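You operate a simulated robot arm through the tools that you are given. There is no shell and no other tool.

You run a simulated robot arm. Do the job below in one go: nothing can be reset, and whatever is moved stays where it is left.

## Task
Jog the head to the job card's two figures and teach that corner.
Fine: axis switch on beam first, then on arm, where it stays; drives off at the end. Where these are worked on the way, their far stop is far enough and under half their travel is too little: axis switch.

It is judged by the outcome, as a careful person would: the job done as asked, and still so three seconds after it is handed in. It fails if anything else is knocked over, pushed out of place, dropped, spilled or broken.

## Robot
A 6-joint arm with a two-finger parallel gripper, fixed in place. Base frame: the origin is at the foot of the arm, x ahead of it, y to its left, z up; the work surface is at about z = 845. Lengths are in mm, angles in rad, forces in N, time in s.
With the tool pointing down near the work surface it reaches from about 240 to 640 mm from the base axis. Its first joint turns from -1.152 to 1.152 rad. Payload 2.7 kg.
Tool frame: the origin (TCP) lies between the finger pads and is the grasp point; the fingertips stand 23 mm ahead of it; z points along the fingers, y is the line along which they close. The gripper opens to 94 mm. The fingers are 38 mm wide and 10 mm thick; the gripper's body (54 by 96 mm) begins 39 mm behind the TCP.
Orientation is told as [roll, pitch, yaw] about the base's x, y, z axes, in that order, counted from this pose: with the fingers straight down and closing along the base's y, the tool's x points along the base's -x, its y along +y and its z along -z.

## Interface
- The arm moves only by the tool move_arm. Its argument "steps" is a list of rows, each a list of 3 entries, a list of its own where there are three numbers: the shift along the tool's x, y, z in units of 200 mm (1.0 is 200 mm), then the turn, a rotation vector about the tool's x, y, z in units of 120 degrees (1.0 is 120 degrees), then the closure, from 0 (fully open) to 1 (shut). In form: [[[dx, dy, dz], [wx, wy, wz], claw], ...]. A call has 1 to 20 rows; each row is the pose to reach, as a shift and turn from the pose commanded when the call began, along the tool's axes at that moment. A call with a number of a shift or a turn outside -1 to 1 is refused whole. Each row takes 0.2 s and may step no farther than 50 mm and 0.15 rad from the row before; otherwise, or with a gripper value out of range, the whole call is refused. A pose out of reach is approached as far as the arm can. The call stops where the force on the tool passes 40 N (or 10 N more than at its start, if that is more) or the arm is blocked; 0.2 s more then pass. The fingers move at their own pace (about 45 mm/s each) and stop on an object; they squeeze with about 39 N. The grip force told is the motor's: it shows also when the fingers shut on nothing. Time passes only in rows, and 0.2 s behind the last, so rows that repeat a pose let the fingers close. The reply holds the time, the measured pose of the TCP, the force on the tool along the base axes, the opening and the grip force, in the units named above and with some noise, with the torque about the TCP (base axes, N m) and any sound that the robot's microphone picked up.
- Cameras (640 x 400 px; columns grow to the right, rows downward): "scene" is fixed at [73, -426.6, 1406]; the picture's right is [0.80, -0.59, 0.00], its down [-0.33, -0.45, -0.83] and it looks along [0.49, 0.67, -0.56] (base axes); focal length 329 px, centre (320, 200). "wrist" rides on the gripper at [86, 16, -74] in the tool frame; the picture's right is [-0.18, 0.98, 0.00], its down [-0.58, -0.11, -0.81] and it looks along [-0.79, -0.15, 0.59] (tool axes); focal length 243 px, centre (320, 200). There is no depth. A picture from a camera that has moved, and an enlarged one, comes with that camera's place and axes in the base frame and with its lens.
- camera(camera): a new picture of that camera. It takes no simulated time.
- close_up(camera, box): a new picture of the part [left, top, right, bottom] of that camera's present view, enlarged. It takes no simulated time.
- job_done(): hands the job in; it is judged then, once.

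Nothing tells you positions but the pictures and the camera data. Unless the task says otherwise, let go and move clear before handing in.

The tools are called after "Emit:" as a command line: name --argument value ..., lists and objects as JSON in quotes. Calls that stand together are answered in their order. move_arm: Moves the arm, as the interface text tells. Its arguments: {"type":"object","properties":{"steps":{"type":"array","items":{"type":"array"}}},"required":["steps"]} The other tools are called the same way: camera (camera) takes a picture; close_up (camera, box) takes an enlarged picture of a part of a camera's view; job_done () hands the job in.

At the start:

```text
clock: 0.0
tcp_pos: [394.3, 24.5, 1150.2]
tool_rot: [-0.001, 0.001, 0.0]
ft_force: [0.1, 1.0, -0.3]
moment: [0.01, -0.05, -0.01]
gripper_width: 94.0
finger_force: 0.0
```

scene: 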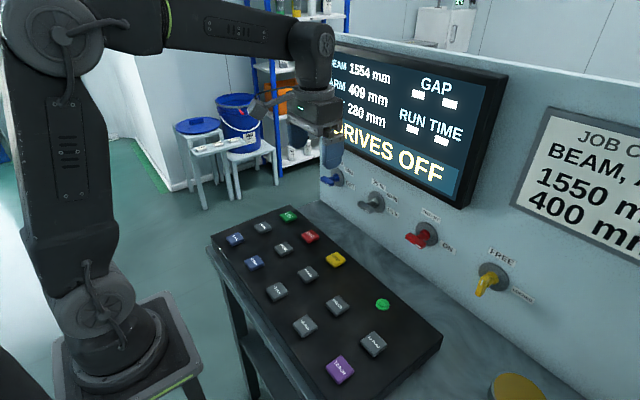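
wrist: 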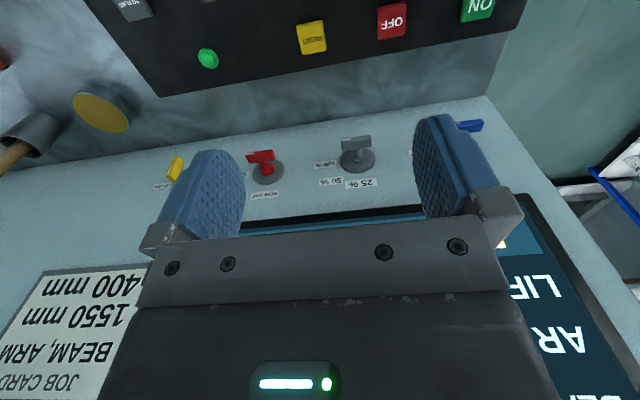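

I see a control panel with buttons, a screen with axis readings and a wall of rotary switches, plus a job card. I'll take closer looks before moving.

Emit:
close_up --camera "scene" --box '[200, 190, 450, 400]'

Emit:
close_up --camera "scene" --box '[310, 150, 550, 310]'

Emit:
close_up --camera "scene" --box '[310, 40, 510, 200]'

Emit:
close_up --camera "scene" --box '[480, 90, 640, 280]'

Emit:
close_up --camera "wrist" --box '[120, 100, 520, 220]'

Emit:
close_up --camera "wrist" --box '[0, 0, 520, 150]'

```text
1.90 times, centred on (325, 295) of scene
camera zoom: at [73.0, -426.6, 1406.0], right [0.8, -0.59, 0.0], down [-0.33, -0.45, -0.83], along [0.49, 0.67, -0.56], focal length 626 px, centre (310, 19)
```

zoom: 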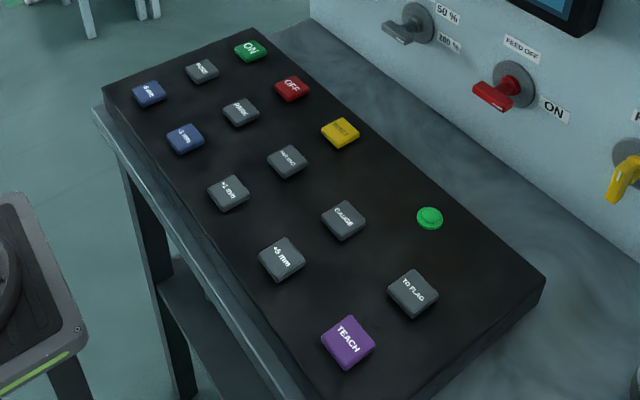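

```text
2.50 times, centred on (430, 230) of scene
camera zoom: at [73.0, -426.6, 1406.0], right [0.8, -0.59, 0.0], down [-0.33, -0.45, -0.83], along [0.49, 0.67, -0.56], focal length 822 px, centre (45, 125)
```

zoom: 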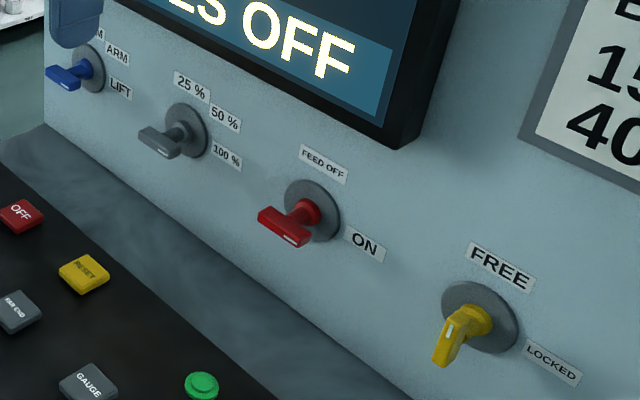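

```text
2.50 times, centred on (410, 120) of scene
camera zoom: at [73.0, -426.6, 1406.0], right [0.8, -0.59, 0.0], down [-0.33, -0.45, -0.83], along [0.49, 0.67, -0.56], focal length 822 px, centre (95, 400)
```

zoom: 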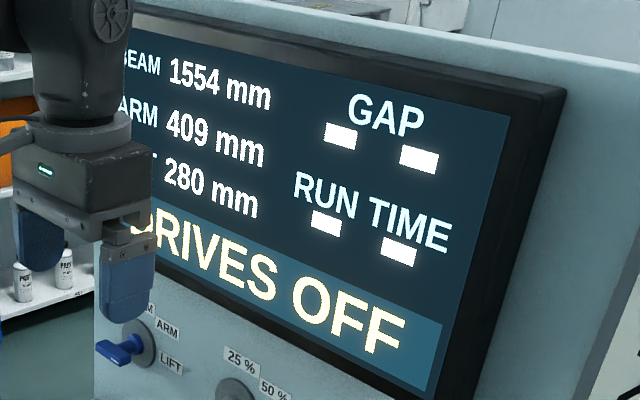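

```text
2.11 times, centred on (560, 185) of scene
camera zoom: at [73.0, -426.6, 1406.0], right [0.8, -0.59, 0.0], down [-0.33, -0.45, -0.83], along [0.49, 0.67, -0.56], focal length 692 px, centre (-185, 232)
```

zoom: 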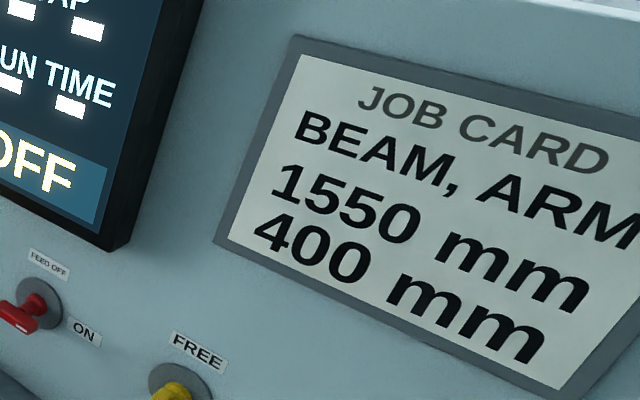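

```text
1.60 times, centred on (320, 160) of wrist
camera zoom: at [308.3, 41.3, 1224.5], right [0.18, 0.98, 0.0], down [0.58, -0.11, 0.81], along [0.79, -0.15, -0.59], focal length 388 px, centre (320, 264)
```

zoom: 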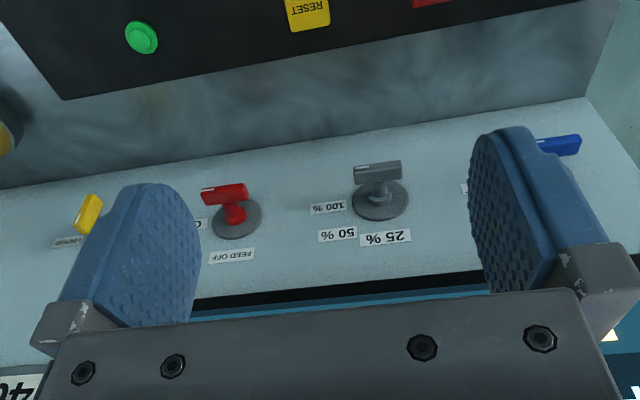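

```text
1.23 times, centred on (260, 75) of wrist
camera zoom: at [308.3, 41.3, 1224.5], right [0.18, 0.98, 0.0], down [0.58, -0.11, 0.81], along [0.79, -0.15, -0.59], focal length 299 px, centre (394, 354)
```

zoom: 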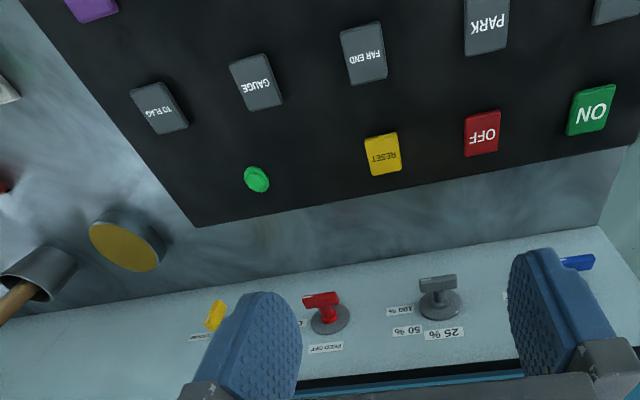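

The console looks flat with the buttons at z≈853 in three rows (x≈278, 358, 438). The wall switches sit at x≈600, z≈930, and the axis switch (blue) is hidden behind a finger. I'll move left for a clear look at it.

Emit:
move_arm --steps '[[[0, 0.2, 0], [0, 0, 0], 0], [[0, 0.4, 0], [0, 0, 0], 0], [[0, 0.6, 0], [0, 0, 0], 0], [[0, 0.8, 0.1], [0, 0, 0], 0], [[0, 0.8, 0.2], [0, 0, 0], 0]]'

Emit:
camera --camera "wrist"

Emit:
camera --camera "scene"

```text
clock: 1.2
tcp_pos: [396.0, 185.0, 1110.1]
tool_rot: [-0.002, 0.0, 0.0]
ft_force: [-0.7, -0.2, 0.1]
moment: [0.02, 0.02, 0.02]
gripper_width: 94.0
finger_force: 0.1
```

```text
taken
camera wrist: at [308.9, 200.3, 1184.0], right [0.18, 0.98, 0.0], down [0.58, -0.11, 0.81], along [0.79, -0.15, -0.59], focal length 243 px, centre (320, 200)
```

wrist: 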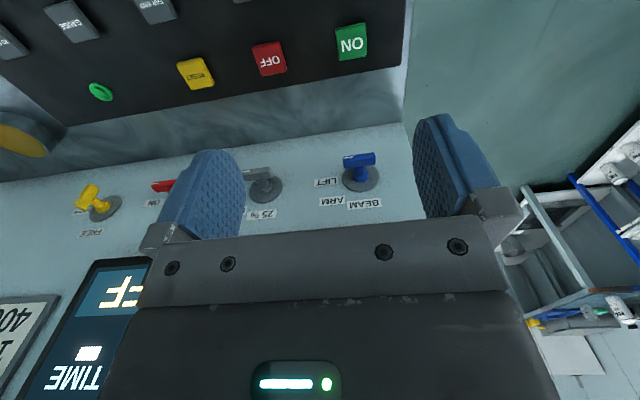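

```text
taken
```

scene: 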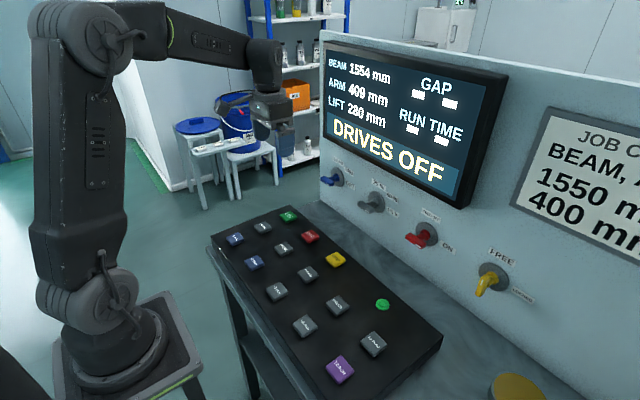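

Emit:
close_up --camera "wrist" --box '[300, 130, 420, 230]'

Emit:
close_up --camera "scene" --box '[310, 150, 410, 220]'

Emit:
close_up --camera "scene" --box '[390, 200, 550, 310]'

Emit:
close_up --camera "scene" --box '[210, 200, 350, 300]'

Emit:
close_up --camera "scene" --box '[280, 270, 420, 390]'

Emit:
close_up --camera "scene" --box '[320, 40, 510, 210]'

```text
4.00 times, centred on (360, 180) of wrist
camera zoom: at [308.9, 200.3, 1184.0], right [0.18, 0.98, 0.0], down [0.58, -0.11, 0.81], along [0.79, -0.15, -0.59], focal length 970 px, centre (160, 280)
```

zoom: 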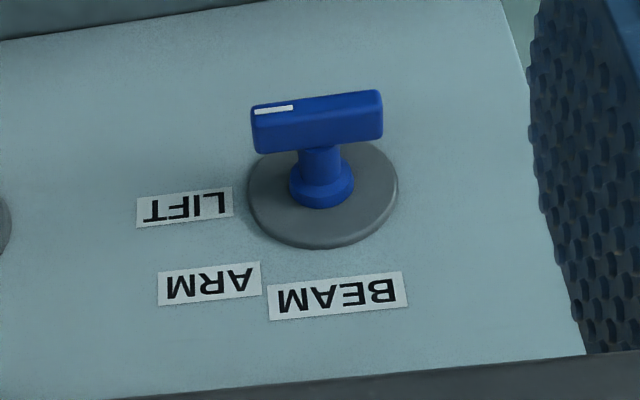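

```text
5.71 times, centred on (360, 185) of scene
camera zoom: at [73.0, -426.5, 1406.0], right [0.8, -0.59, 0.0], down [-0.33, -0.45, -0.83], along [0.49, 0.67, -0.56], focal length 1880 px, centre (91, 286)
```

zoom: 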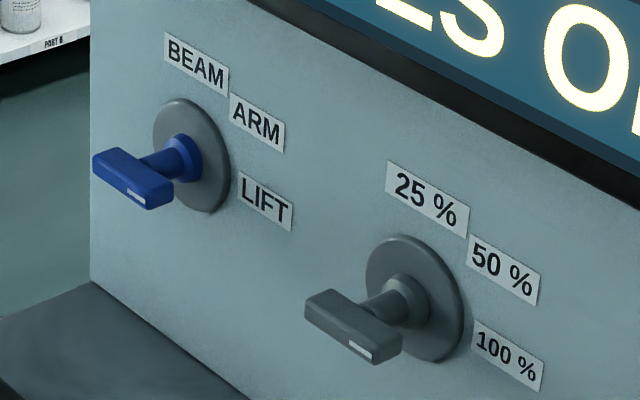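

```text
3.64 times, centred on (470, 255) of scene
camera zoom: at [73.0, -426.5, 1406.0], right [0.8, -0.59, 0.0], down [-0.33, -0.45, -0.83], along [0.49, 0.67, -0.56], focal length 1196 px, centre (-226, 0)
```

zoom: 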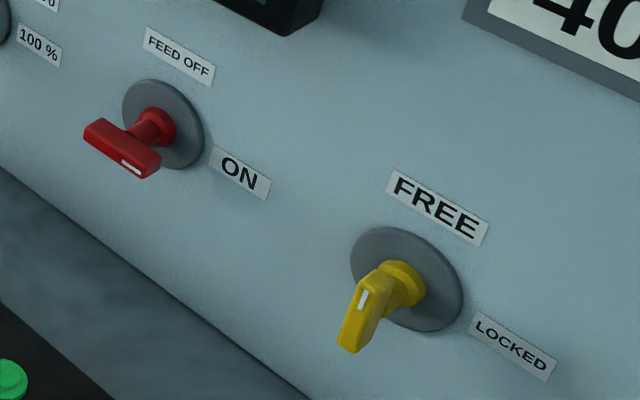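

```text
4.00 times, centred on (280, 250) of scene
camera zoom: at [73.0, -426.5, 1406.0], right [0.8, -0.59, 0.0], down [-0.33, -0.45, -0.83], along [0.49, 0.67, -0.56], focal length 1316 px, centre (480, 0)
```

zoom: 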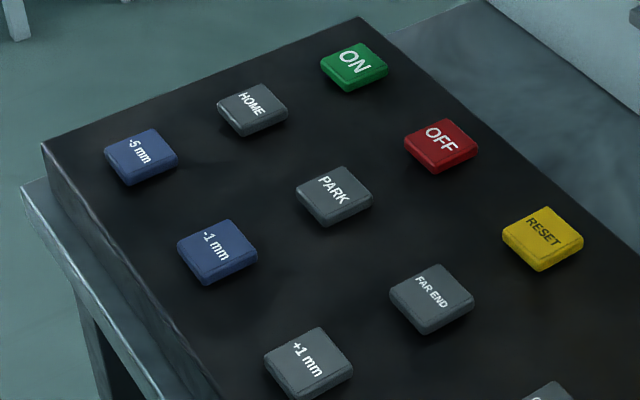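

```text
3.33 times, centred on (350, 330) of scene
camera zoom: at [73.0, -426.5, 1406.0], right [0.8, -0.59, 0.0], down [-0.33, -0.45, -0.83], along [0.49, 0.67, -0.56], focal length 1096 px, centre (220, -233)
```

zoom: 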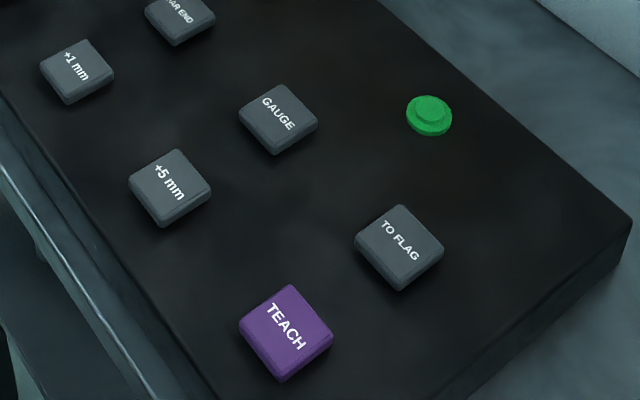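

```text
2.35 times, centred on (415, 125) of scene
camera zoom: at [73.0, -426.5, 1406.0], right [0.8, -0.59, 0.0], down [-0.33, -0.45, -0.83], along [0.49, 0.67, -0.56], focal length 774 px, centre (96, 376)
```

zoom: 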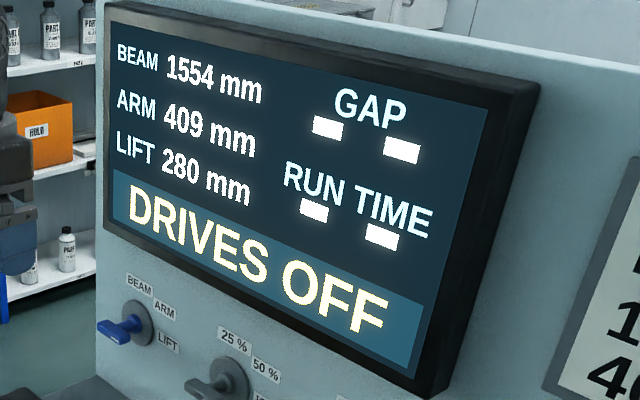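

The axis switch is a T-bar on the wall at about y=210, z=930, currently on LIFT (mark to the right). BEAM is straight up and ARM is 45° between them; feed is ON, head is FREE and drives are off. I'll tilt the tool 45° forward, close the fingers and stand off in front of the switch for a better look.

Emit:
move_arm --steps '[[[-0.03, 0.03, 0.1], [0, -0.0625, 0], 0.5], [[-0.07, 0.07, 0.2], [0, -0.125, 0], 1], [[-0.11, 0.1, 0.3], [0, -0.1875, 0], 1], [[-0.15, 0.14, 0.4], [0, -0.25, 0], 1], [[-0.19, 0.17, 0.5], [0, -0.3125, 0], 1], [[-0.22, 0.2, 0.55], [0, -0.375, 0], 1], [[-0.22, 0.2, 0.55], [0, -0.375, 0], 1]]'

Emit:
camera --camera "wrist"

Emit:
camera --camera "scene"

```text
clock: 2.8
tcp_pos: [438.3, 224.9, 999.8]
tool_rot: [0.0, -0.783, 0.001]
ft_force: [0.2, 0.5, 0.0]
moment: [0.02, 0.03, 0.0]
gripper_width: 0.1
finger_force: 39.3
```

```text
taken
camera wrist: at [323.5, 240.9, 990.4], right [0.13, 0.98, 0.13], down [-0.16, -0.11, 0.98], along [0.98, -0.15, 0.14], focal length 243 px, centre (320, 200)
```

wrist: 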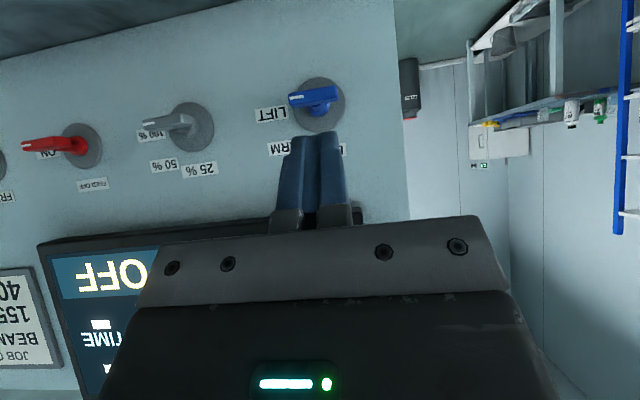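

```text
taken
```

scene: 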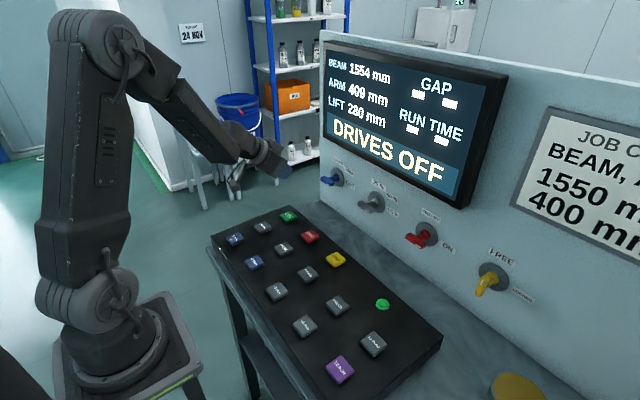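

Emit:
close_up --camera "wrist" --box '[260, 60, 380, 140]'

```text
5.00 times, centred on (320, 100) of wrist
camera zoom: at [323.5, 240.9, 990.4], right [0.13, 0.98, 0.13], down [-0.16, -0.11, 0.98], along [0.98, -0.15, 0.14], focal length 1213 px, centre (320, 700)
```

zoom: 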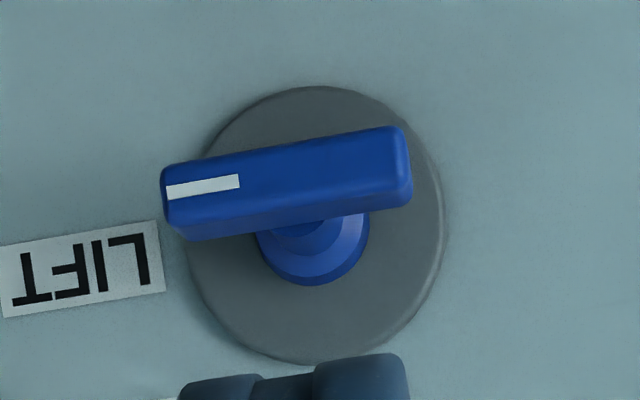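

I place the switch axis at about (y 211, z 923), with the bar front at x≈563. I'll move the closed fingers above its left (+y) end first.

Emit:
move_arm --steps '[[[-0.075, 0.015, 0.12], [0, 0, 0], 1], [[-0.15, 0.03, 0.24], [0, 0, 0], 1], [[-0.225, 0.045, 0.36], [0, 0, 0], 1], [[-0.3, 0.055, 0.477], [0, 0, 0], 1], [[-0.3, 0.055, 0.477], [0, 0, 0], 1]]'

Emit:
camera --camera "wrist"

Emit:
close_up --camera "scene" --box '[280, 120, 400, 220]'

```text
clock: 4.0
tcp_pos: [549.4, 235.7, 976.0]
tool_rot: [-0.001, -0.787, 0.0]
ft_force: [0.4, 0.6, 0.1]
moment: [0.0, -0.01, 0.04]
gripper_width: 0.0
finger_force: 39.0
```

```text
taken
camera wrist: at [435.5, 252.1, 967.4], right [0.13, 0.98, 0.13], down [-0.16, -0.11, 0.98], along [0.98, -0.15, 0.14], focal length 243 px, centre (320, 200)
```

wrist: 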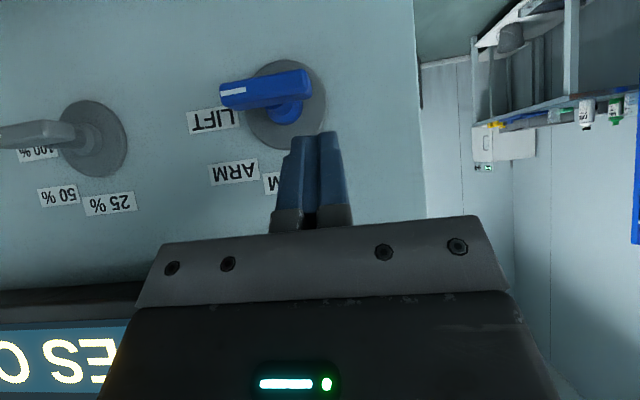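

```text
4.00 times, centred on (340, 170) of scene
camera zoom: at [73.0, -426.6, 1406.0], right [0.8, -0.59, 0.0], down [-0.33, -0.45, -0.83], along [0.49, 0.67, -0.56], focal length 1316 px, centre (240, 320)
```

zoom: 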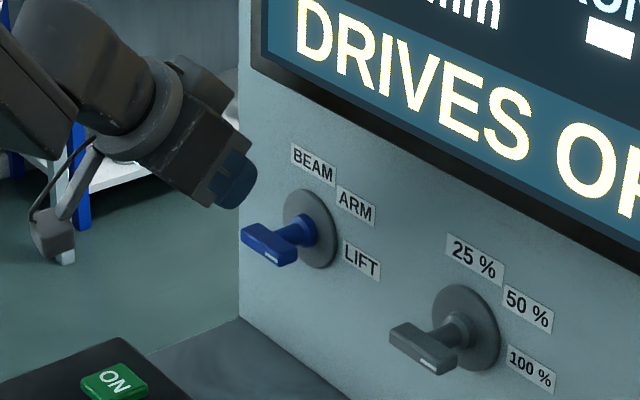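

The fingers are above the bar's left end as intended. Now I push down slowly, watching the force.

Emit:
move_arm --steps '[[[0.03, 0, 0.045], [0, 0, 0], 1], [[0.06, 0, 0.08], [0, 0, 0], 1], [[0.085, 0, 0.105], [0, 0, 0], 1], [[0.11, 0, 0.13], [0, 0, 0], 1], [[0.13, 0, 0.153], [0, 0, 0], 1], [[0.15, 0, 0.175], [0, 0, 0], 1]]'

Emit:
camera --camera "wrist"

Emit:
close_up --camera "scene" --box '[280, 120, 400, 220]'

```text
clock: 5.4
tcp_pos: [552.2, 236.8, 928.9]
tool_rot: [-0.001, -0.782, 0.001]
ft_force: [0.3, 0.6, -0.2]
moment: [-0.01, 0.01, -0.01]
gripper_width: 0.0
finger_force: 39.3
```

```text
taken
camera wrist: at [438.8, 252.2, 919.7], right [0.13, 0.98, 0.13], down [-0.16, -0.11, 0.98], along [0.98, -0.15, 0.14], focal length 243 px, centre (320, 200)
```

wrist: 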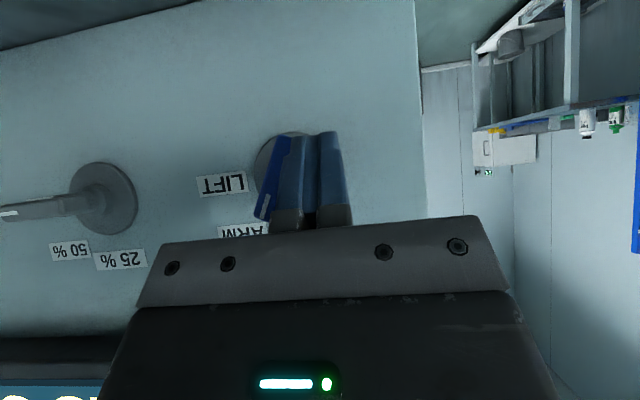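

```text
4.00 times, centred on (340, 170) of scene
camera zoom: at [73.0, -426.6, 1406.0], right [0.8, -0.59, 0.0], down [-0.33, -0.45, -0.83], along [0.49, 0.67, -0.56], focal length 1316 px, centre (240, 320)
```

zoom: 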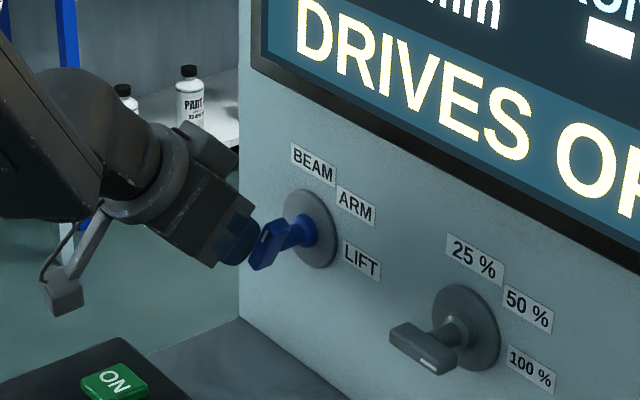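

The bar is swinging round easily, about 65° so far. I continue down and sideways to bring it upright on BEAM.

Emit:
move_arm --steps '[[[0.02, -0.01, 0.02], [0, 0, 0], 1], [[0.035, -0.025, 0.035], [0, 0, 0], 1], [[0.035, -0.04, 0.035], [0, 0, 0], 1], [[0.035, -0.05, 0.035], [0, 0, 0], 1]]'

Emit:
camera --camera "wrist"

Emit:
close_up --camera "scene" --box '[280, 120, 400, 220]'

```text
clock: 6.4
tcp_pos: [552.6, 228.0, 919.0]
tool_rot: [0.0, -0.785, 0.007]
ft_force: [5.2, 16.7, -3.1]
moment: [-0.09, 0.01, 0.24]
gripper_width: 0.1
finger_force: 38.9
```

```text
taken
camera wrist: at [437.6, 244.2, 910.1], right [0.12, 0.98, 0.13], down [-0.16, -0.11, 0.98], along [0.98, -0.14, 0.14], focal length 243 px, centre (320, 200)
```

wrist: 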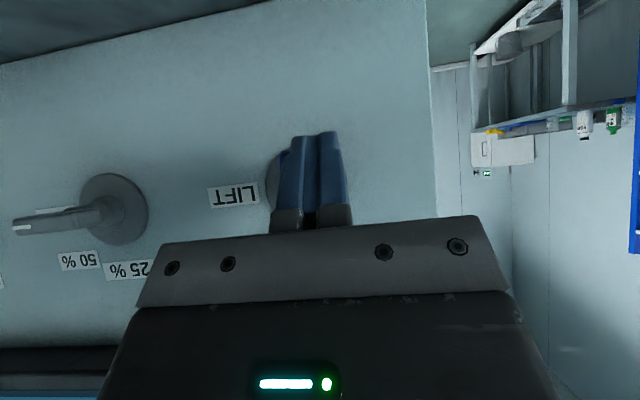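

```text
4.00 times, centred on (340, 170) of scene
camera zoom: at [73.2, -426.1, 1406.1], right [0.8, -0.59, 0.0], down [-0.33, -0.45, -0.83], along [0.49, 0.67, -0.56], focal length 1316 px, centre (240, 320)
```

zoom: 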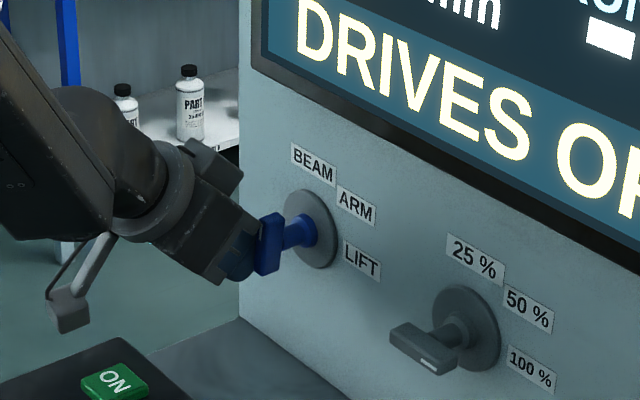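

The bar now stands upright against the stop (BEAM). I back off sideways and away, then check it.

Emit:
move_arm --steps '[[[0, 0.05, 0], [0, 0, 0], 1], [[0, 0.12, 0], [0, 0, 0], 1], [[0, 0.15, -0.2], [0, 0, 0], 1], [[0, 0.15, -0.4], [0, 0, 0], 1], [[0, 0.15, -0.6], [0, 0, 0], 1]]'

Emit:
camera --camera "wrist"

Emit:
close_up --camera "scene" --box '[280, 120, 400, 220]'

```text
clock: 7.6
tcp_pos: [468.8, 255.2, 1005.2]
tool_rot: [0.0, -0.787, 0.001]
ft_force: [-0.6, 0.7, -1.2]
moment: [0.02, 0.0, -0.02]
gripper_width: 0.0
finger_force: 39.2
```

```text
taken
camera wrist: at [353.8, 271.6, 995.0], right [0.13, 0.98, 0.13], down [-0.16, -0.11, 0.98], along [0.98, -0.15, 0.14], focal length 243 px, centre (320, 200)
```

wrist: 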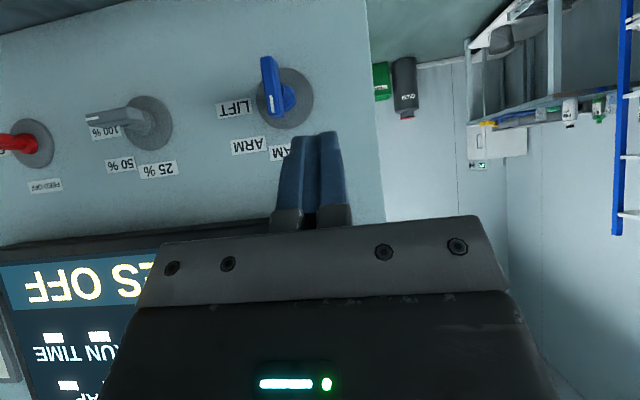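

```text
4.00 times, centred on (340, 170) of scene
camera zoom: at [73.0, -426.6, 1406.0], right [0.8, -0.59, 0.0], down [-0.33, -0.45, -0.83], along [0.49, 0.67, -0.56], focal length 1316 px, centre (240, 320)
```

zoom: 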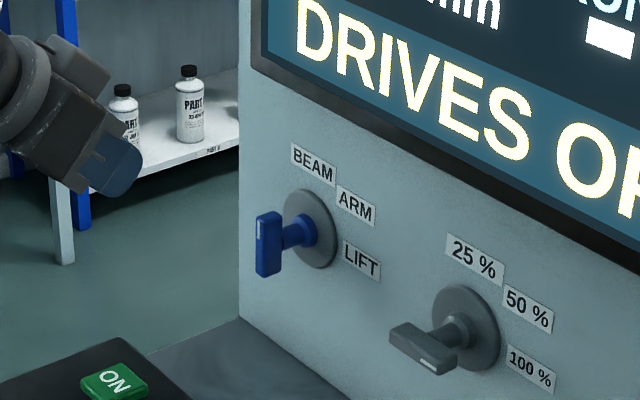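

The axis switch is on BEAM with the mark up. Next I bring the tool back upright above the ON button.

Emit:
move_arm --steps '[[[0.06, -0.03, 0.03], [0, 0.0625, 0], 1], [[0.12, -0.06, 0.055], [0, 0.125, 0], 1], [[0.18, -0.09, 0.08], [0, 0.1875, 0], 1], [[0.24, -0.12, 0.11], [0, 0.25, 0], 1], [[0.3, -0.15, 0.14], [0, 0.3125, 0], 1], [[0.368, -0.18, 0.163], [0, 0.375, 0], 1], [[0.368, -0.18, 0.163], [0, 0.375, 0], 1]]'

Emit:
camera --camera "wrist"

Emit:
camera --camera "scene"

```text
clock: 9.2
tcp_pos: [439.2, 218.3, 929.9]
tool_rot: [-0.001, 0.002, 0.0]
ft_force: [0.2, 0.1, 0.2]
moment: [-0.01, 0.02, 0.0]
gripper_width: 0.0
finger_force: 39.1
```

```text
taken
camera wrist: at [352.6, 235.8, 1003.7], right [0.18, 0.98, 0.0], down [0.58, -0.11, 0.81], along [0.79, -0.15, -0.59], focal length 243 px, centre (320, 200)
```

wrist: 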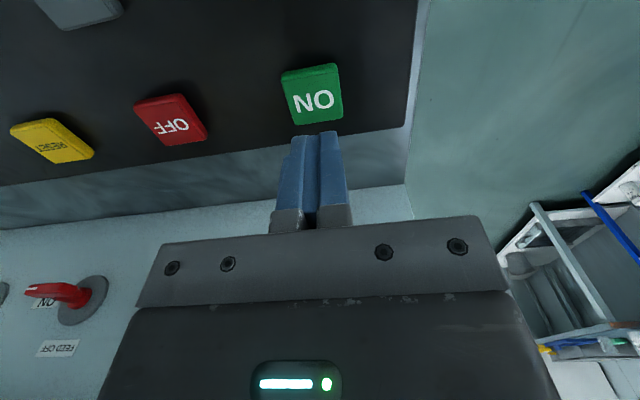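

```text
taken
```

scene: 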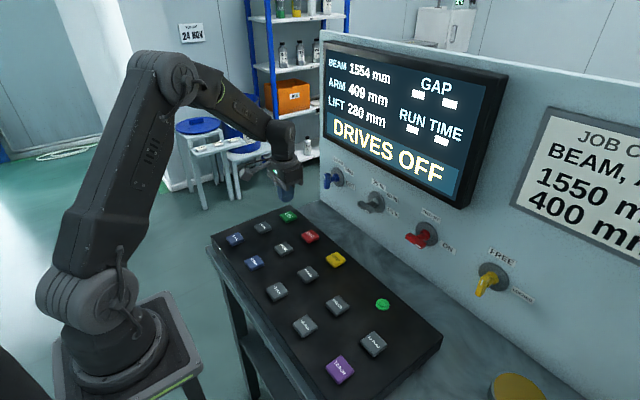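

The fingertips are over ON (about 437, 216). I'll press down slowly and check the force and the screen.

Emit:
move_arm --steps '[[[0.01, -0.01, 0.12], [0, 0, 0], 1], [[0.01, -0.01, 0.24], [0, 0, 0], 1], [[0.01, -0.01, 0.255], [0, 0, 0], 1], [[0.01, -0.01, 0.265], [0, 0, 0], 1], [[0.01, -0.01, 0.275], [0, 0, 0], 1]]'

Emit:
camera --camera "wrist"

Emit:
camera --camera "scene"

```text
clock: 10.4
tcp_pos: [436.4, 218.0, 875.5]
tool_rot: [0.001, 0.0, 0.0]
ft_force: [-4.2, -0.3, 8.7]
moment: [-0.03, 0.12, 0.0]
gripper_width: 0.0
finger_force: 38.7
heard: click
```

```text
taken
camera wrist: at [350.1, 234.3, 949.3], right [0.18, 0.98, 0.0], down [0.58, -0.11, 0.81], along [0.79, -0.15, -0.59], focal length 243 px, centre (320, 200)
```

wrist: 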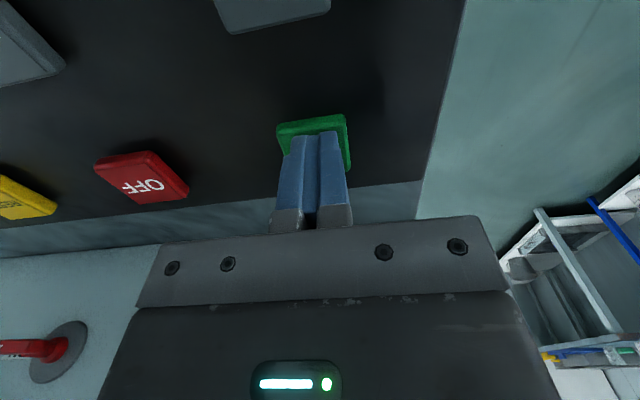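

```text
taken
```

scene: 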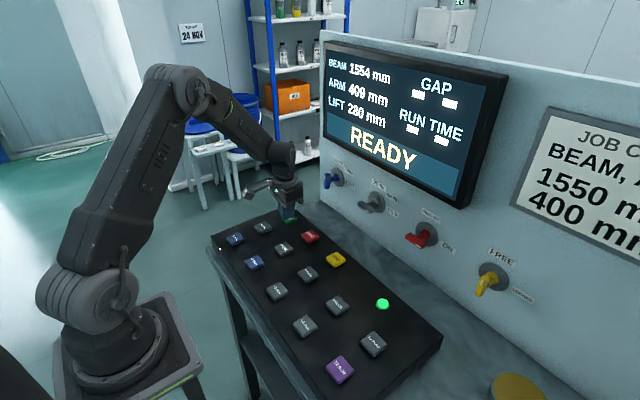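

A click and the screen shows READY, so the drives are on. Next I lift and move over the -1 mm button at about (279, 113).

Emit:
move_arm --steps '[[[0, 0, -0.22], [0, 0, 0], 1], [[0.16, -0.105, -0.22], [0, 0, 0], 1], [[0.32, -0.21, -0.22], [0, 0, 0], 1], [[0.48, -0.315, -0.22], [0, 0, 0], 1], [[0.64, -0.42, -0.22], [0, 0, 0], 1], [[0.785, -0.52, -0.22], [0, 0, 0], 1], [[0.785, -0.52, -0.22], [0, 0, 0], 1]]'

Emit:
camera --camera "wrist"

Emit:
camera --camera "scene"

```text
clock: 12.0
tcp_pos: [277.1, 114.4, 916.4]
tool_rot: [0.0, 0.0, 0.0]
ft_force: [0.0, 0.0, -0.5]
moment: [-0.03, 0.03, 0.0]
gripper_width: 0.2
finger_force: 39.3
```

```text
taken
camera wrist: at [190.4, 130.4, 990.3], right [0.18, 0.98, 0.0], down [0.58, -0.11, 0.81], along [0.79, -0.15, -0.59], focal length 243 px, centre (320, 200)
```

wrist: 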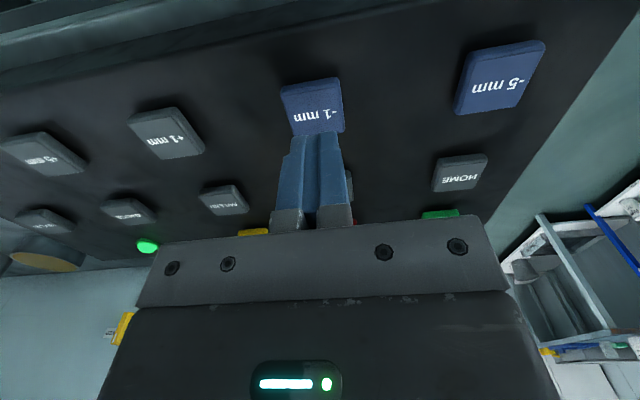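

```text
taken
```

scene: 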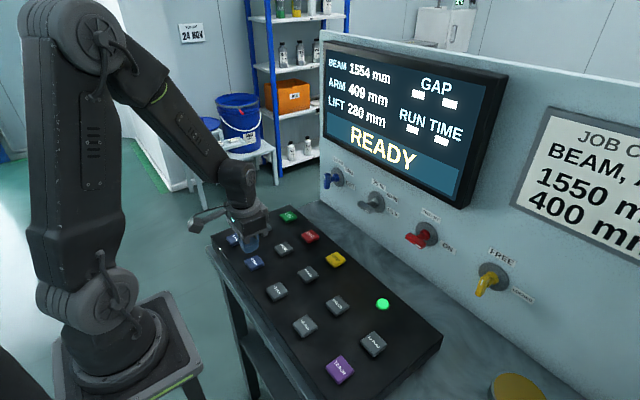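

The tool is over the -1 mm button (I place it at about 276, 111). I'll press once, lift and read the screen.

Emit:
move_arm --steps '[[[0.005, -0.01, 0.1], [0, 0, 0], 1], [[0.005, -0.01, 0.175], [0, 0, 0], 1], [[0.005, -0.01, 0.19], [0, 0, 0], 1], [[0.005, -0.01, 0.2], [0, 0, 0], 1], [[0.005, -0.01, 0.208], [0, 0, 0], 1], [[0.005, -0.01, 0.12], [0, 0, 0], 1]]'

Emit:
close_up --camera "scene" --box '[320, 40, 510, 210]'

```text
clock: 13.4
tcp_pos: [279.0, 111.5, 894.6]
tool_rot: [0.0, -0.001, 0.001]
ft_force: [-0.1, -0.2, -0.2]
moment: [0.0, 0.03, 0.01]
gripper_width: 0.0
finger_force: 39.5
heard: click
```

```text
2.35 times, centred on (415, 125) of scene
camera zoom: at [73.0, -426.6, 1406.0], right [0.8, -0.59, 0.0], down [-0.33, -0.45, -0.83], along [0.49, 0.67, -0.56], focal length 774 px, centre (96, 376)
```

zoom: 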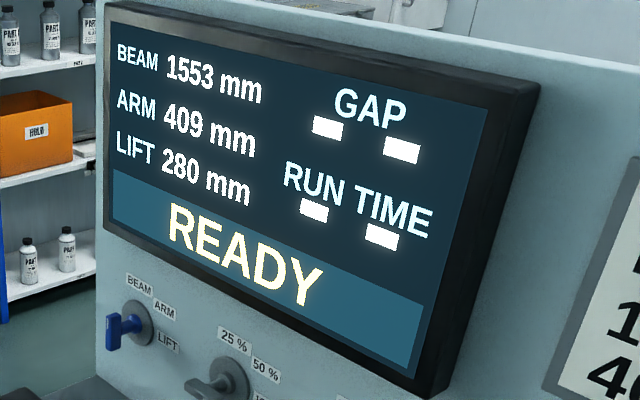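

One press gave 1553, one millimetre per press. Three more presses, lifting fully between them.

Emit:
move_arm --steps '[[[0, 0, 0.055], [0, 0, 0], 1], [[0, 0, 0.07], [0, 0, 0], 1], [[0, 0, 0.08], [0, 0, 0], 1], [[0, 0, 0.088], [0, 0, 0], 1], [[0, 0, 0], [0, 0, 0], 1], [[0, 0, 0], [0, 0, 0], 1], [[0, 0, 0.055], [0, 0, 0], 1], [[0, 0, 0.07], [0, 0, 0], 1], [[0, 0, 0.08], [0, 0, 0], 1], [[0, 0, 0.088], [0, 0, 0], 1], [[0, 0, 0], [0, 0, 0], 1], [[0, 0, 0], [0, 0, 0], 1]]'

Emit:
close_up --camera "scene" --box '[320, 40, 510, 210]'

```text
clock: 16.0
tcp_pos: [280.2, 112.8, 895.6]
tool_rot: [0.0, -0.001, 0.0]
ft_force: [0.1, 0.1, -0.7]
moment: [0.01, 0.03, 0.01]
gripper_width: 0.2
finger_force: 39.2
```

```text
2.35 times, centred on (415, 125) of scene
camera zoom: at [73.0, -426.6, 1406.0], right [0.8, -0.59, 0.0], down [-0.33, -0.45, -0.83], along [0.49, 0.67, -0.56], focal length 774 px, centre (96, 376)
```

zoom: 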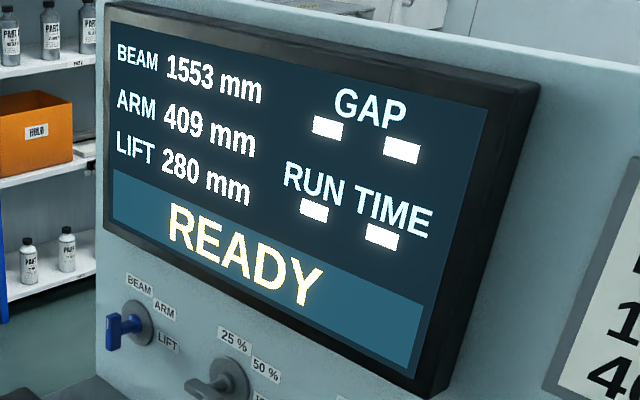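

No clicks: the presses stopped about 2–3 mm short. I'll go a little deeper, one press.

Emit:
move_arm --steps '[[[0, 0, 0.08], [0, 0, 0], 1], [[0, 0, 0.092], [0, 0, 0], 1], [[0, 0, 0.1], [0, 0, 0], 1], [[0, 0, 0.108], [0, 0, 0], 1], [[0, 0, 0], [0, 0, 0], 1], [[0, 0, 0], [0, 0, 0], 1]]'

Emit:
close_up --camera "scene" --box '[320, 40, 510, 210]'

```text
clock: 17.4
tcp_pos: [279.0, 111.8, 895.7]
tool_rot: [-0.001, -0.001, -0.001]
ft_force: [-0.2, 0.2, -0.2]
moment: [0.01, 0.04, -0.01]
gripper_width: 0.0
finger_force: 39.2
heard: click
```

```text
2.35 times, centred on (415, 125) of scene
camera zoom: at [73.0, -426.6, 1406.0], right [0.8, -0.59, 0.0], down [-0.33, -0.45, -0.83], along [0.49, 0.67, -0.56], focal length 774 px, centre (96, 376)
```

zoom: 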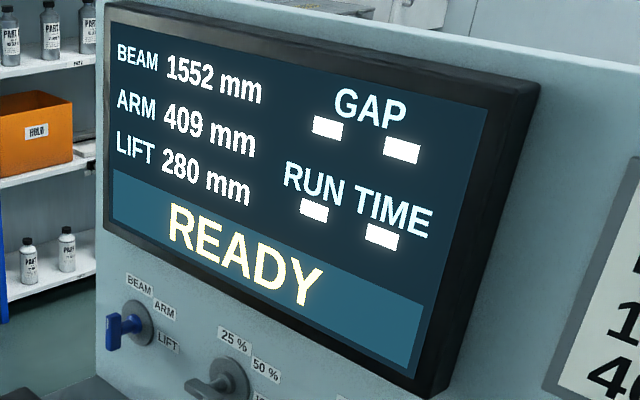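

1552 now. The same stroke works, so I press again.

Emit:
move_arm --steps '[[[0, 0, 0.08], [0, 0, 0], 1], [[0, 0, 0.092], [0, 0, 0], 1], [[0, 0, 0.1], [0, 0, 0], 1], [[0, 0, 0.109], [0, 0, 0], 1], [[0, 0, 0], [0, 0, 0], 1], [[0, 0, 0], [0, 0, 0], 1]]'

Emit:
close_up --camera "scene" --box '[320, 40, 510, 210]'

```text
clock: 18.8
tcp_pos: [277.7, 112.8, 893.2]
tool_rot: [0.0, 0.001, 0.0]
ft_force: [-0.2, 1.2, -0.5]
moment: [0.04, -0.01, 0.01]
gripper_width: 0.1
finger_force: 39.1
heard: click
```

```text
2.35 times, centred on (415, 125) of scene
camera zoom: at [73.0, -426.6, 1406.0], right [0.8, -0.59, 0.0], down [-0.33, -0.45, -0.83], along [0.49, 0.67, -0.56], focal length 774 px, centre (96, 376)
```

zoom: 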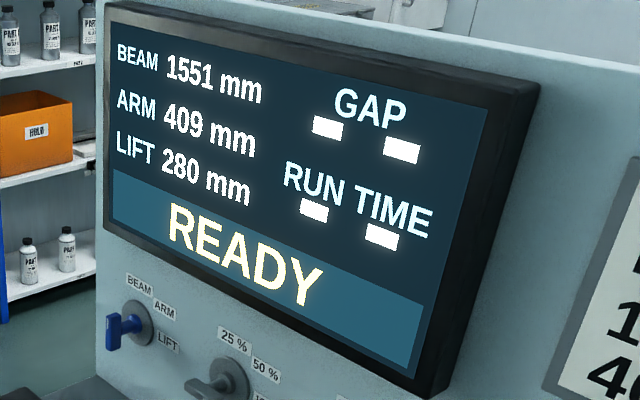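

1551; one more press.

Emit:
move_arm --steps '[[[0, 0, 0.08], [0, 0, 0], 1], [[0, 0, 0.092], [0, 0, 0], 1], [[0, 0, 0.1], [0, 0, 0], 1], [[0, 0, 0.108], [0, 0, 0], 1], [[0, 0, 0], [0, 0, 0], 1], [[0, 0, 0], [0, 0, 0], 1]]'

Emit:
close_up --camera "scene" --box '[320, 40, 510, 210]'

```text
clock: 20.2
tcp_pos: [277.9, 112.0, 894.1]
tool_rot: [0.0, 0.001, 0.001]
ft_force: [0.8, 0.6, -0.9]
moment: [0.01, -0.01, 0.0]
gripper_width: 0.2
finger_force: 38.8
heard: click
```

```text
2.35 times, centred on (415, 125) of scene
camera zoom: at [73.0, -426.6, 1406.0], right [0.8, -0.59, 0.0], down [-0.33, -0.45, -0.83], along [0.49, 0.67, -0.56], focal length 774 px, centre (96, 376)
```

zoom: 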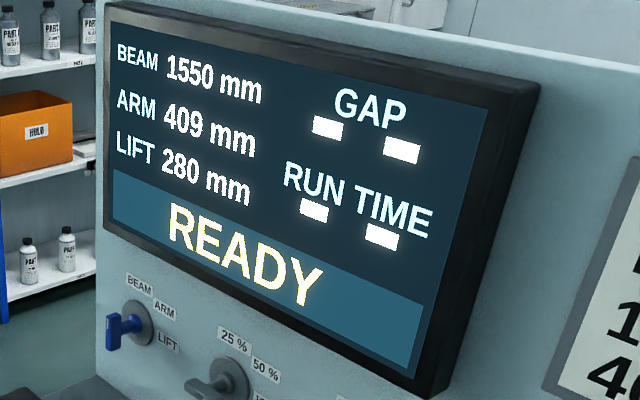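

BEAM reads 1550, which matches the card. Now I go back to the axis switch for ARM, first to a tilted standoff pose.

Emit:
move_arm --steps '[[[-0.06, 0.05, -0.16], [0, -0.047, 0], 1], [[-0.19, 0.15, -0.3], [0, -0.094, 0], 1], [[-0.35, 0.27, -0.4], [0, -0.141, 0], 1], [[-0.5, 0.38, -0.46], [0, -0.188, 0], 1], [[-0.65, 0.49, -0.52], [0, -0.235, 0], 1], [[-0.8, 0.6, -0.555], [0, -0.282, 0], 1], [[-0.95, 0.715, -0.555], [0, -0.329, 0], 1], [[-0.95, 0.715, -0.555], [0, -0.375, 0], 1], [[-0.95, 0.715, -0.555], [0, -0.375, 0], 1]]'

Emit:
camera --camera "wrist"

Emit:
close_up --camera "wrist" --box '[220, 40, 340, 140]'

```text
clock: 22.2
tcp_pos: [469.1, 253.9, 1004.6]
tool_rot: [0.002, -0.785, 0.001]
ft_force: [0.1, -0.3, -0.2]
moment: [0.01, 0.03, 0.0]
gripper_width: 0.0
finger_force: 39.6
```

```text
taken
camera wrist: at [354.8, 270.3, 995.6], right [0.13, 0.98, 0.13], down [-0.16, -0.11, 0.98], along [0.98, -0.15, 0.14], focal length 243 px, centre (320, 200)
```

wrist: 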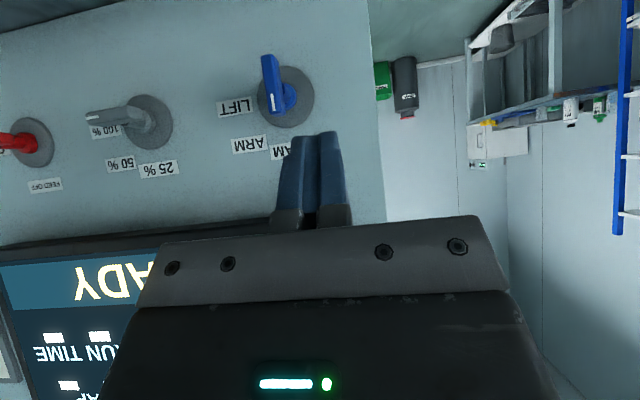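

```text
4.00 times, centred on (280, 90) of wrist
camera zoom: at [354.8, 270.3, 995.6], right [0.13, 0.98, 0.13], down [-0.16, -0.11, 0.98], along [0.98, -0.15, 0.14], focal length 970 px, centre (480, 640)
```

zoom: 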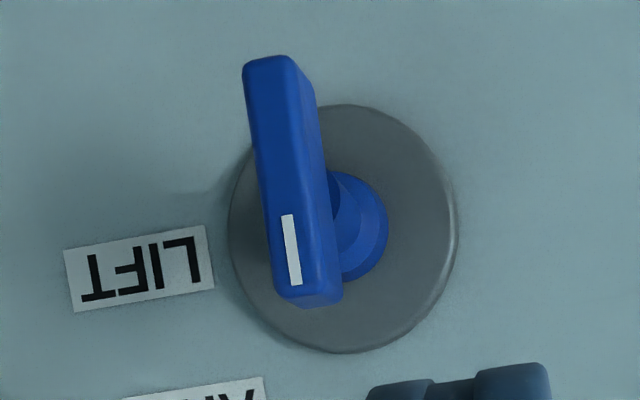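

The bar is vertical with its centre near (y 210, z 923). I'll come in at its left with the fingertips at its upper half and push right about 35–40° first, then check.

Emit:
move_arm --steps '[[[-0.028, -0.01, 0.12], [0, 0, 0], 1], [[-0.056, -0.02, 0.24], [0, 0, 0], 1], [[-0.084, -0.02, 0.36], [0, 0, 0], 1], [[-0.112, -0.02, 0.477], [0, 0, 0], 1], [[-0.112, -0.06, 0.477], [0, 0, 0], 1], [[-0.112, -0.1, 0.477], [0, 0, 0], 1], [[-0.112, -0.13, 0.477], [0, 0, 0], 1], [[-0.112, -0.155, 0.477], [0, 0, 0], 1], [[-0.112, -0.175, 0.477], [0, 0, 0], 1]]'

Emit:
camera --camera "wrist"

Emit:
close_up --camera "scene" --box '[280, 120, 400, 220]'

```text
clock: 24.2
tcp_pos: [550.2, 222.0, 955.8]
tool_rot: [0.001, -0.789, 0.002]
ft_force: [-3.5, 9.4, 7.6]
moment: [0.15, -0.01, 0.06]
gripper_width: 0.2
finger_force: 38.9
```

```text
taken
camera wrist: at [437.5, 237.7, 946.3], right [0.13, 0.98, 0.13], down [-0.16, -0.11, 0.98], along [0.98, -0.15, 0.14], focal length 243 px, centre (320, 200)
```

wrist: 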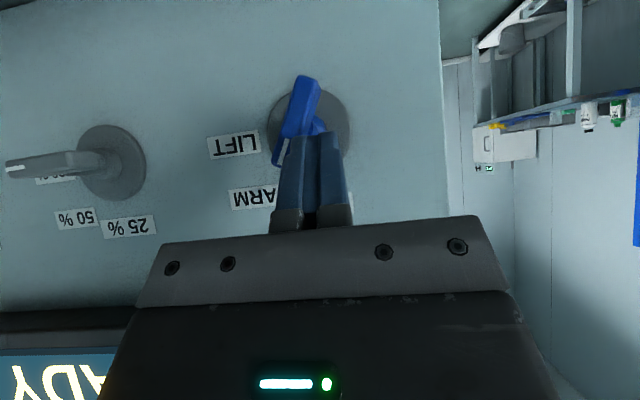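

```text
4.00 times, centred on (340, 170) of scene
camera zoom: at [72.8, -426.4, 1406.0], right [0.8, -0.59, 0.0], down [-0.33, -0.45, -0.83], along [0.49, 0.67, -0.56], focal length 1316 px, centre (240, 320)
```

zoom: 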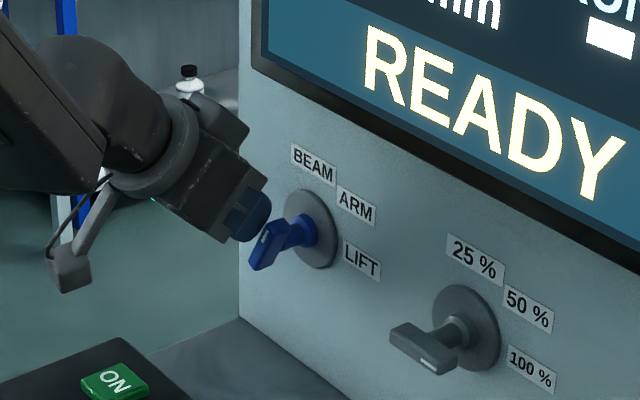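

It has turned about 28°. I'll push a little further and check.

Emit:
move_arm --steps '[[[0, -0.015, 0], [0, 0, 0], 1], [[0, -0.03, 0], [0, 0, 0], 1], [[0, -0.03, 0], [0, 0, 0], 1]]'

Emit:
close_up --camera "wrist" --box '[240, 50, 360, 150]'

Emit:
close_up --camera "scene" --box '[280, 120, 400, 220]'

```text
clock: 25.0
tcp_pos: [552.2, 209.7, 952.4]
tool_rot: [-0.003, -0.783, -0.003]
ft_force: [-10.5, -4.6, 5.4]
moment: [-0.12, 0.16, 0.04]
gripper_width: 0.2
finger_force: 38.9
```

```text
4.00 times, centred on (300, 100) of wrist
camera zoom: at [437.3, 227.8, 943.8], right [0.14, 0.98, 0.13], down [-0.16, -0.11, 0.98], along [0.98, -0.15, 0.14], focal length 970 px, centre (400, 600)
```

zoom: 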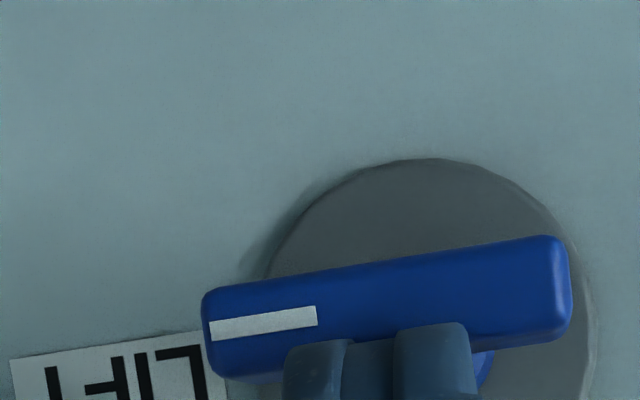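

```text
4.00 times, centred on (340, 170) of scene
camera zoom: at [72.6, -426.7, 1405.9], right [0.8, -0.59, 0.0], down [-0.33, -0.45, -0.83], along [0.49, 0.67, -0.56], focal length 1316 px, centre (240, 320)
```

zoom: 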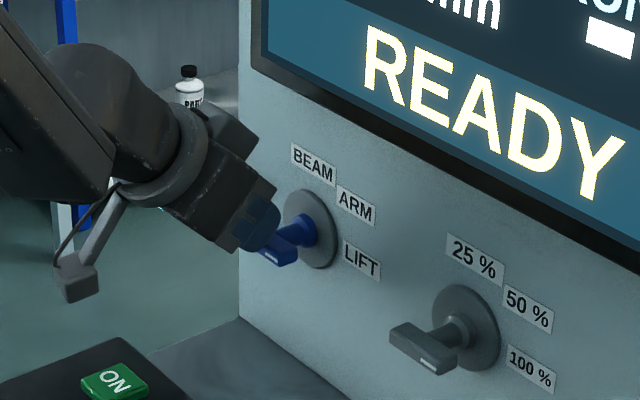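

The push carried it past ARM to LIFT. Nothing has been jogged since, so I can simply bring it back 45°. I'll retreat, go above the left end again and press it down in small steps with checks.

Emit:
move_arm --steps '[[[0, 0, -0.15], [0, 0, 0], 1], [[0, 0.07, -0.15], [0, 0, 0], 1], [[0, 0.135, -0.15], [0, 0, 0], 1], [[-0.035, 0.135, -0.035], [0, 0, 0], 1], [[-0.035, 0.135, -0.035], [0, 0, 0], 1]]'

Emit:
camera --camera "wrist"

Emit:
close_up --camera "scene" --box '[280, 120, 400, 220]'

```text
clock: 26.2
tcp_pos: [550.8, 240.7, 963.4]
tool_rot: [0.0, -0.785, 0.0]
ft_force: [-0.1, 0.5, -0.2]
moment: [-0.02, -0.01, 0.01]
gripper_width: 0.0
finger_force: 38.9
```

```text
taken
camera wrist: at [437.3, 258.1, 954.3], right [0.13, 0.98, 0.13], down [-0.16, -0.11, 0.98], along [0.98, -0.15, 0.14], focal length 243 px, centre (320, 200)
```

wrist: 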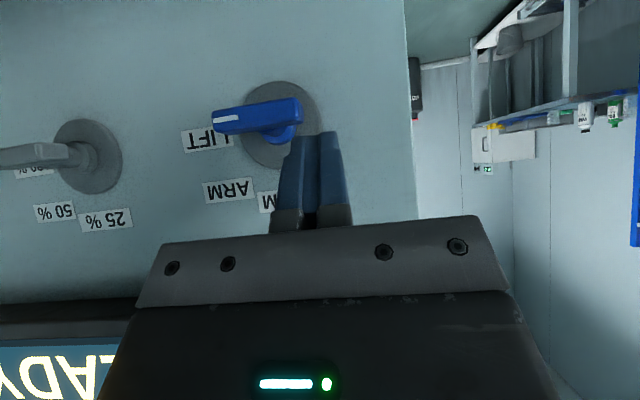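

```text
4.00 times, centred on (340, 170) of scene
camera zoom: at [73.0, -426.6, 1406.0], right [0.8, -0.59, 0.0], down [-0.33, -0.45, -0.83], along [0.49, 0.67, -0.56], focal length 1316 px, centre (240, 320)
```

zoom: 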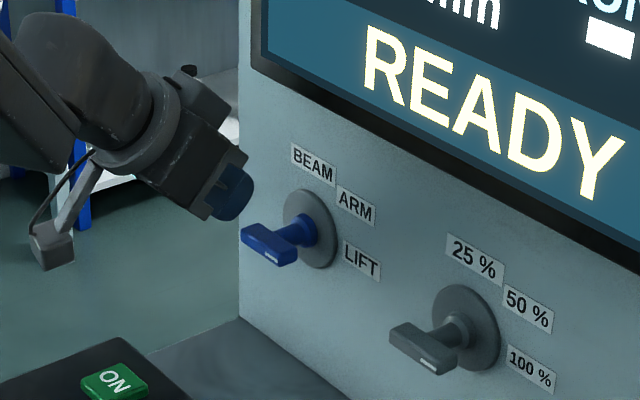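

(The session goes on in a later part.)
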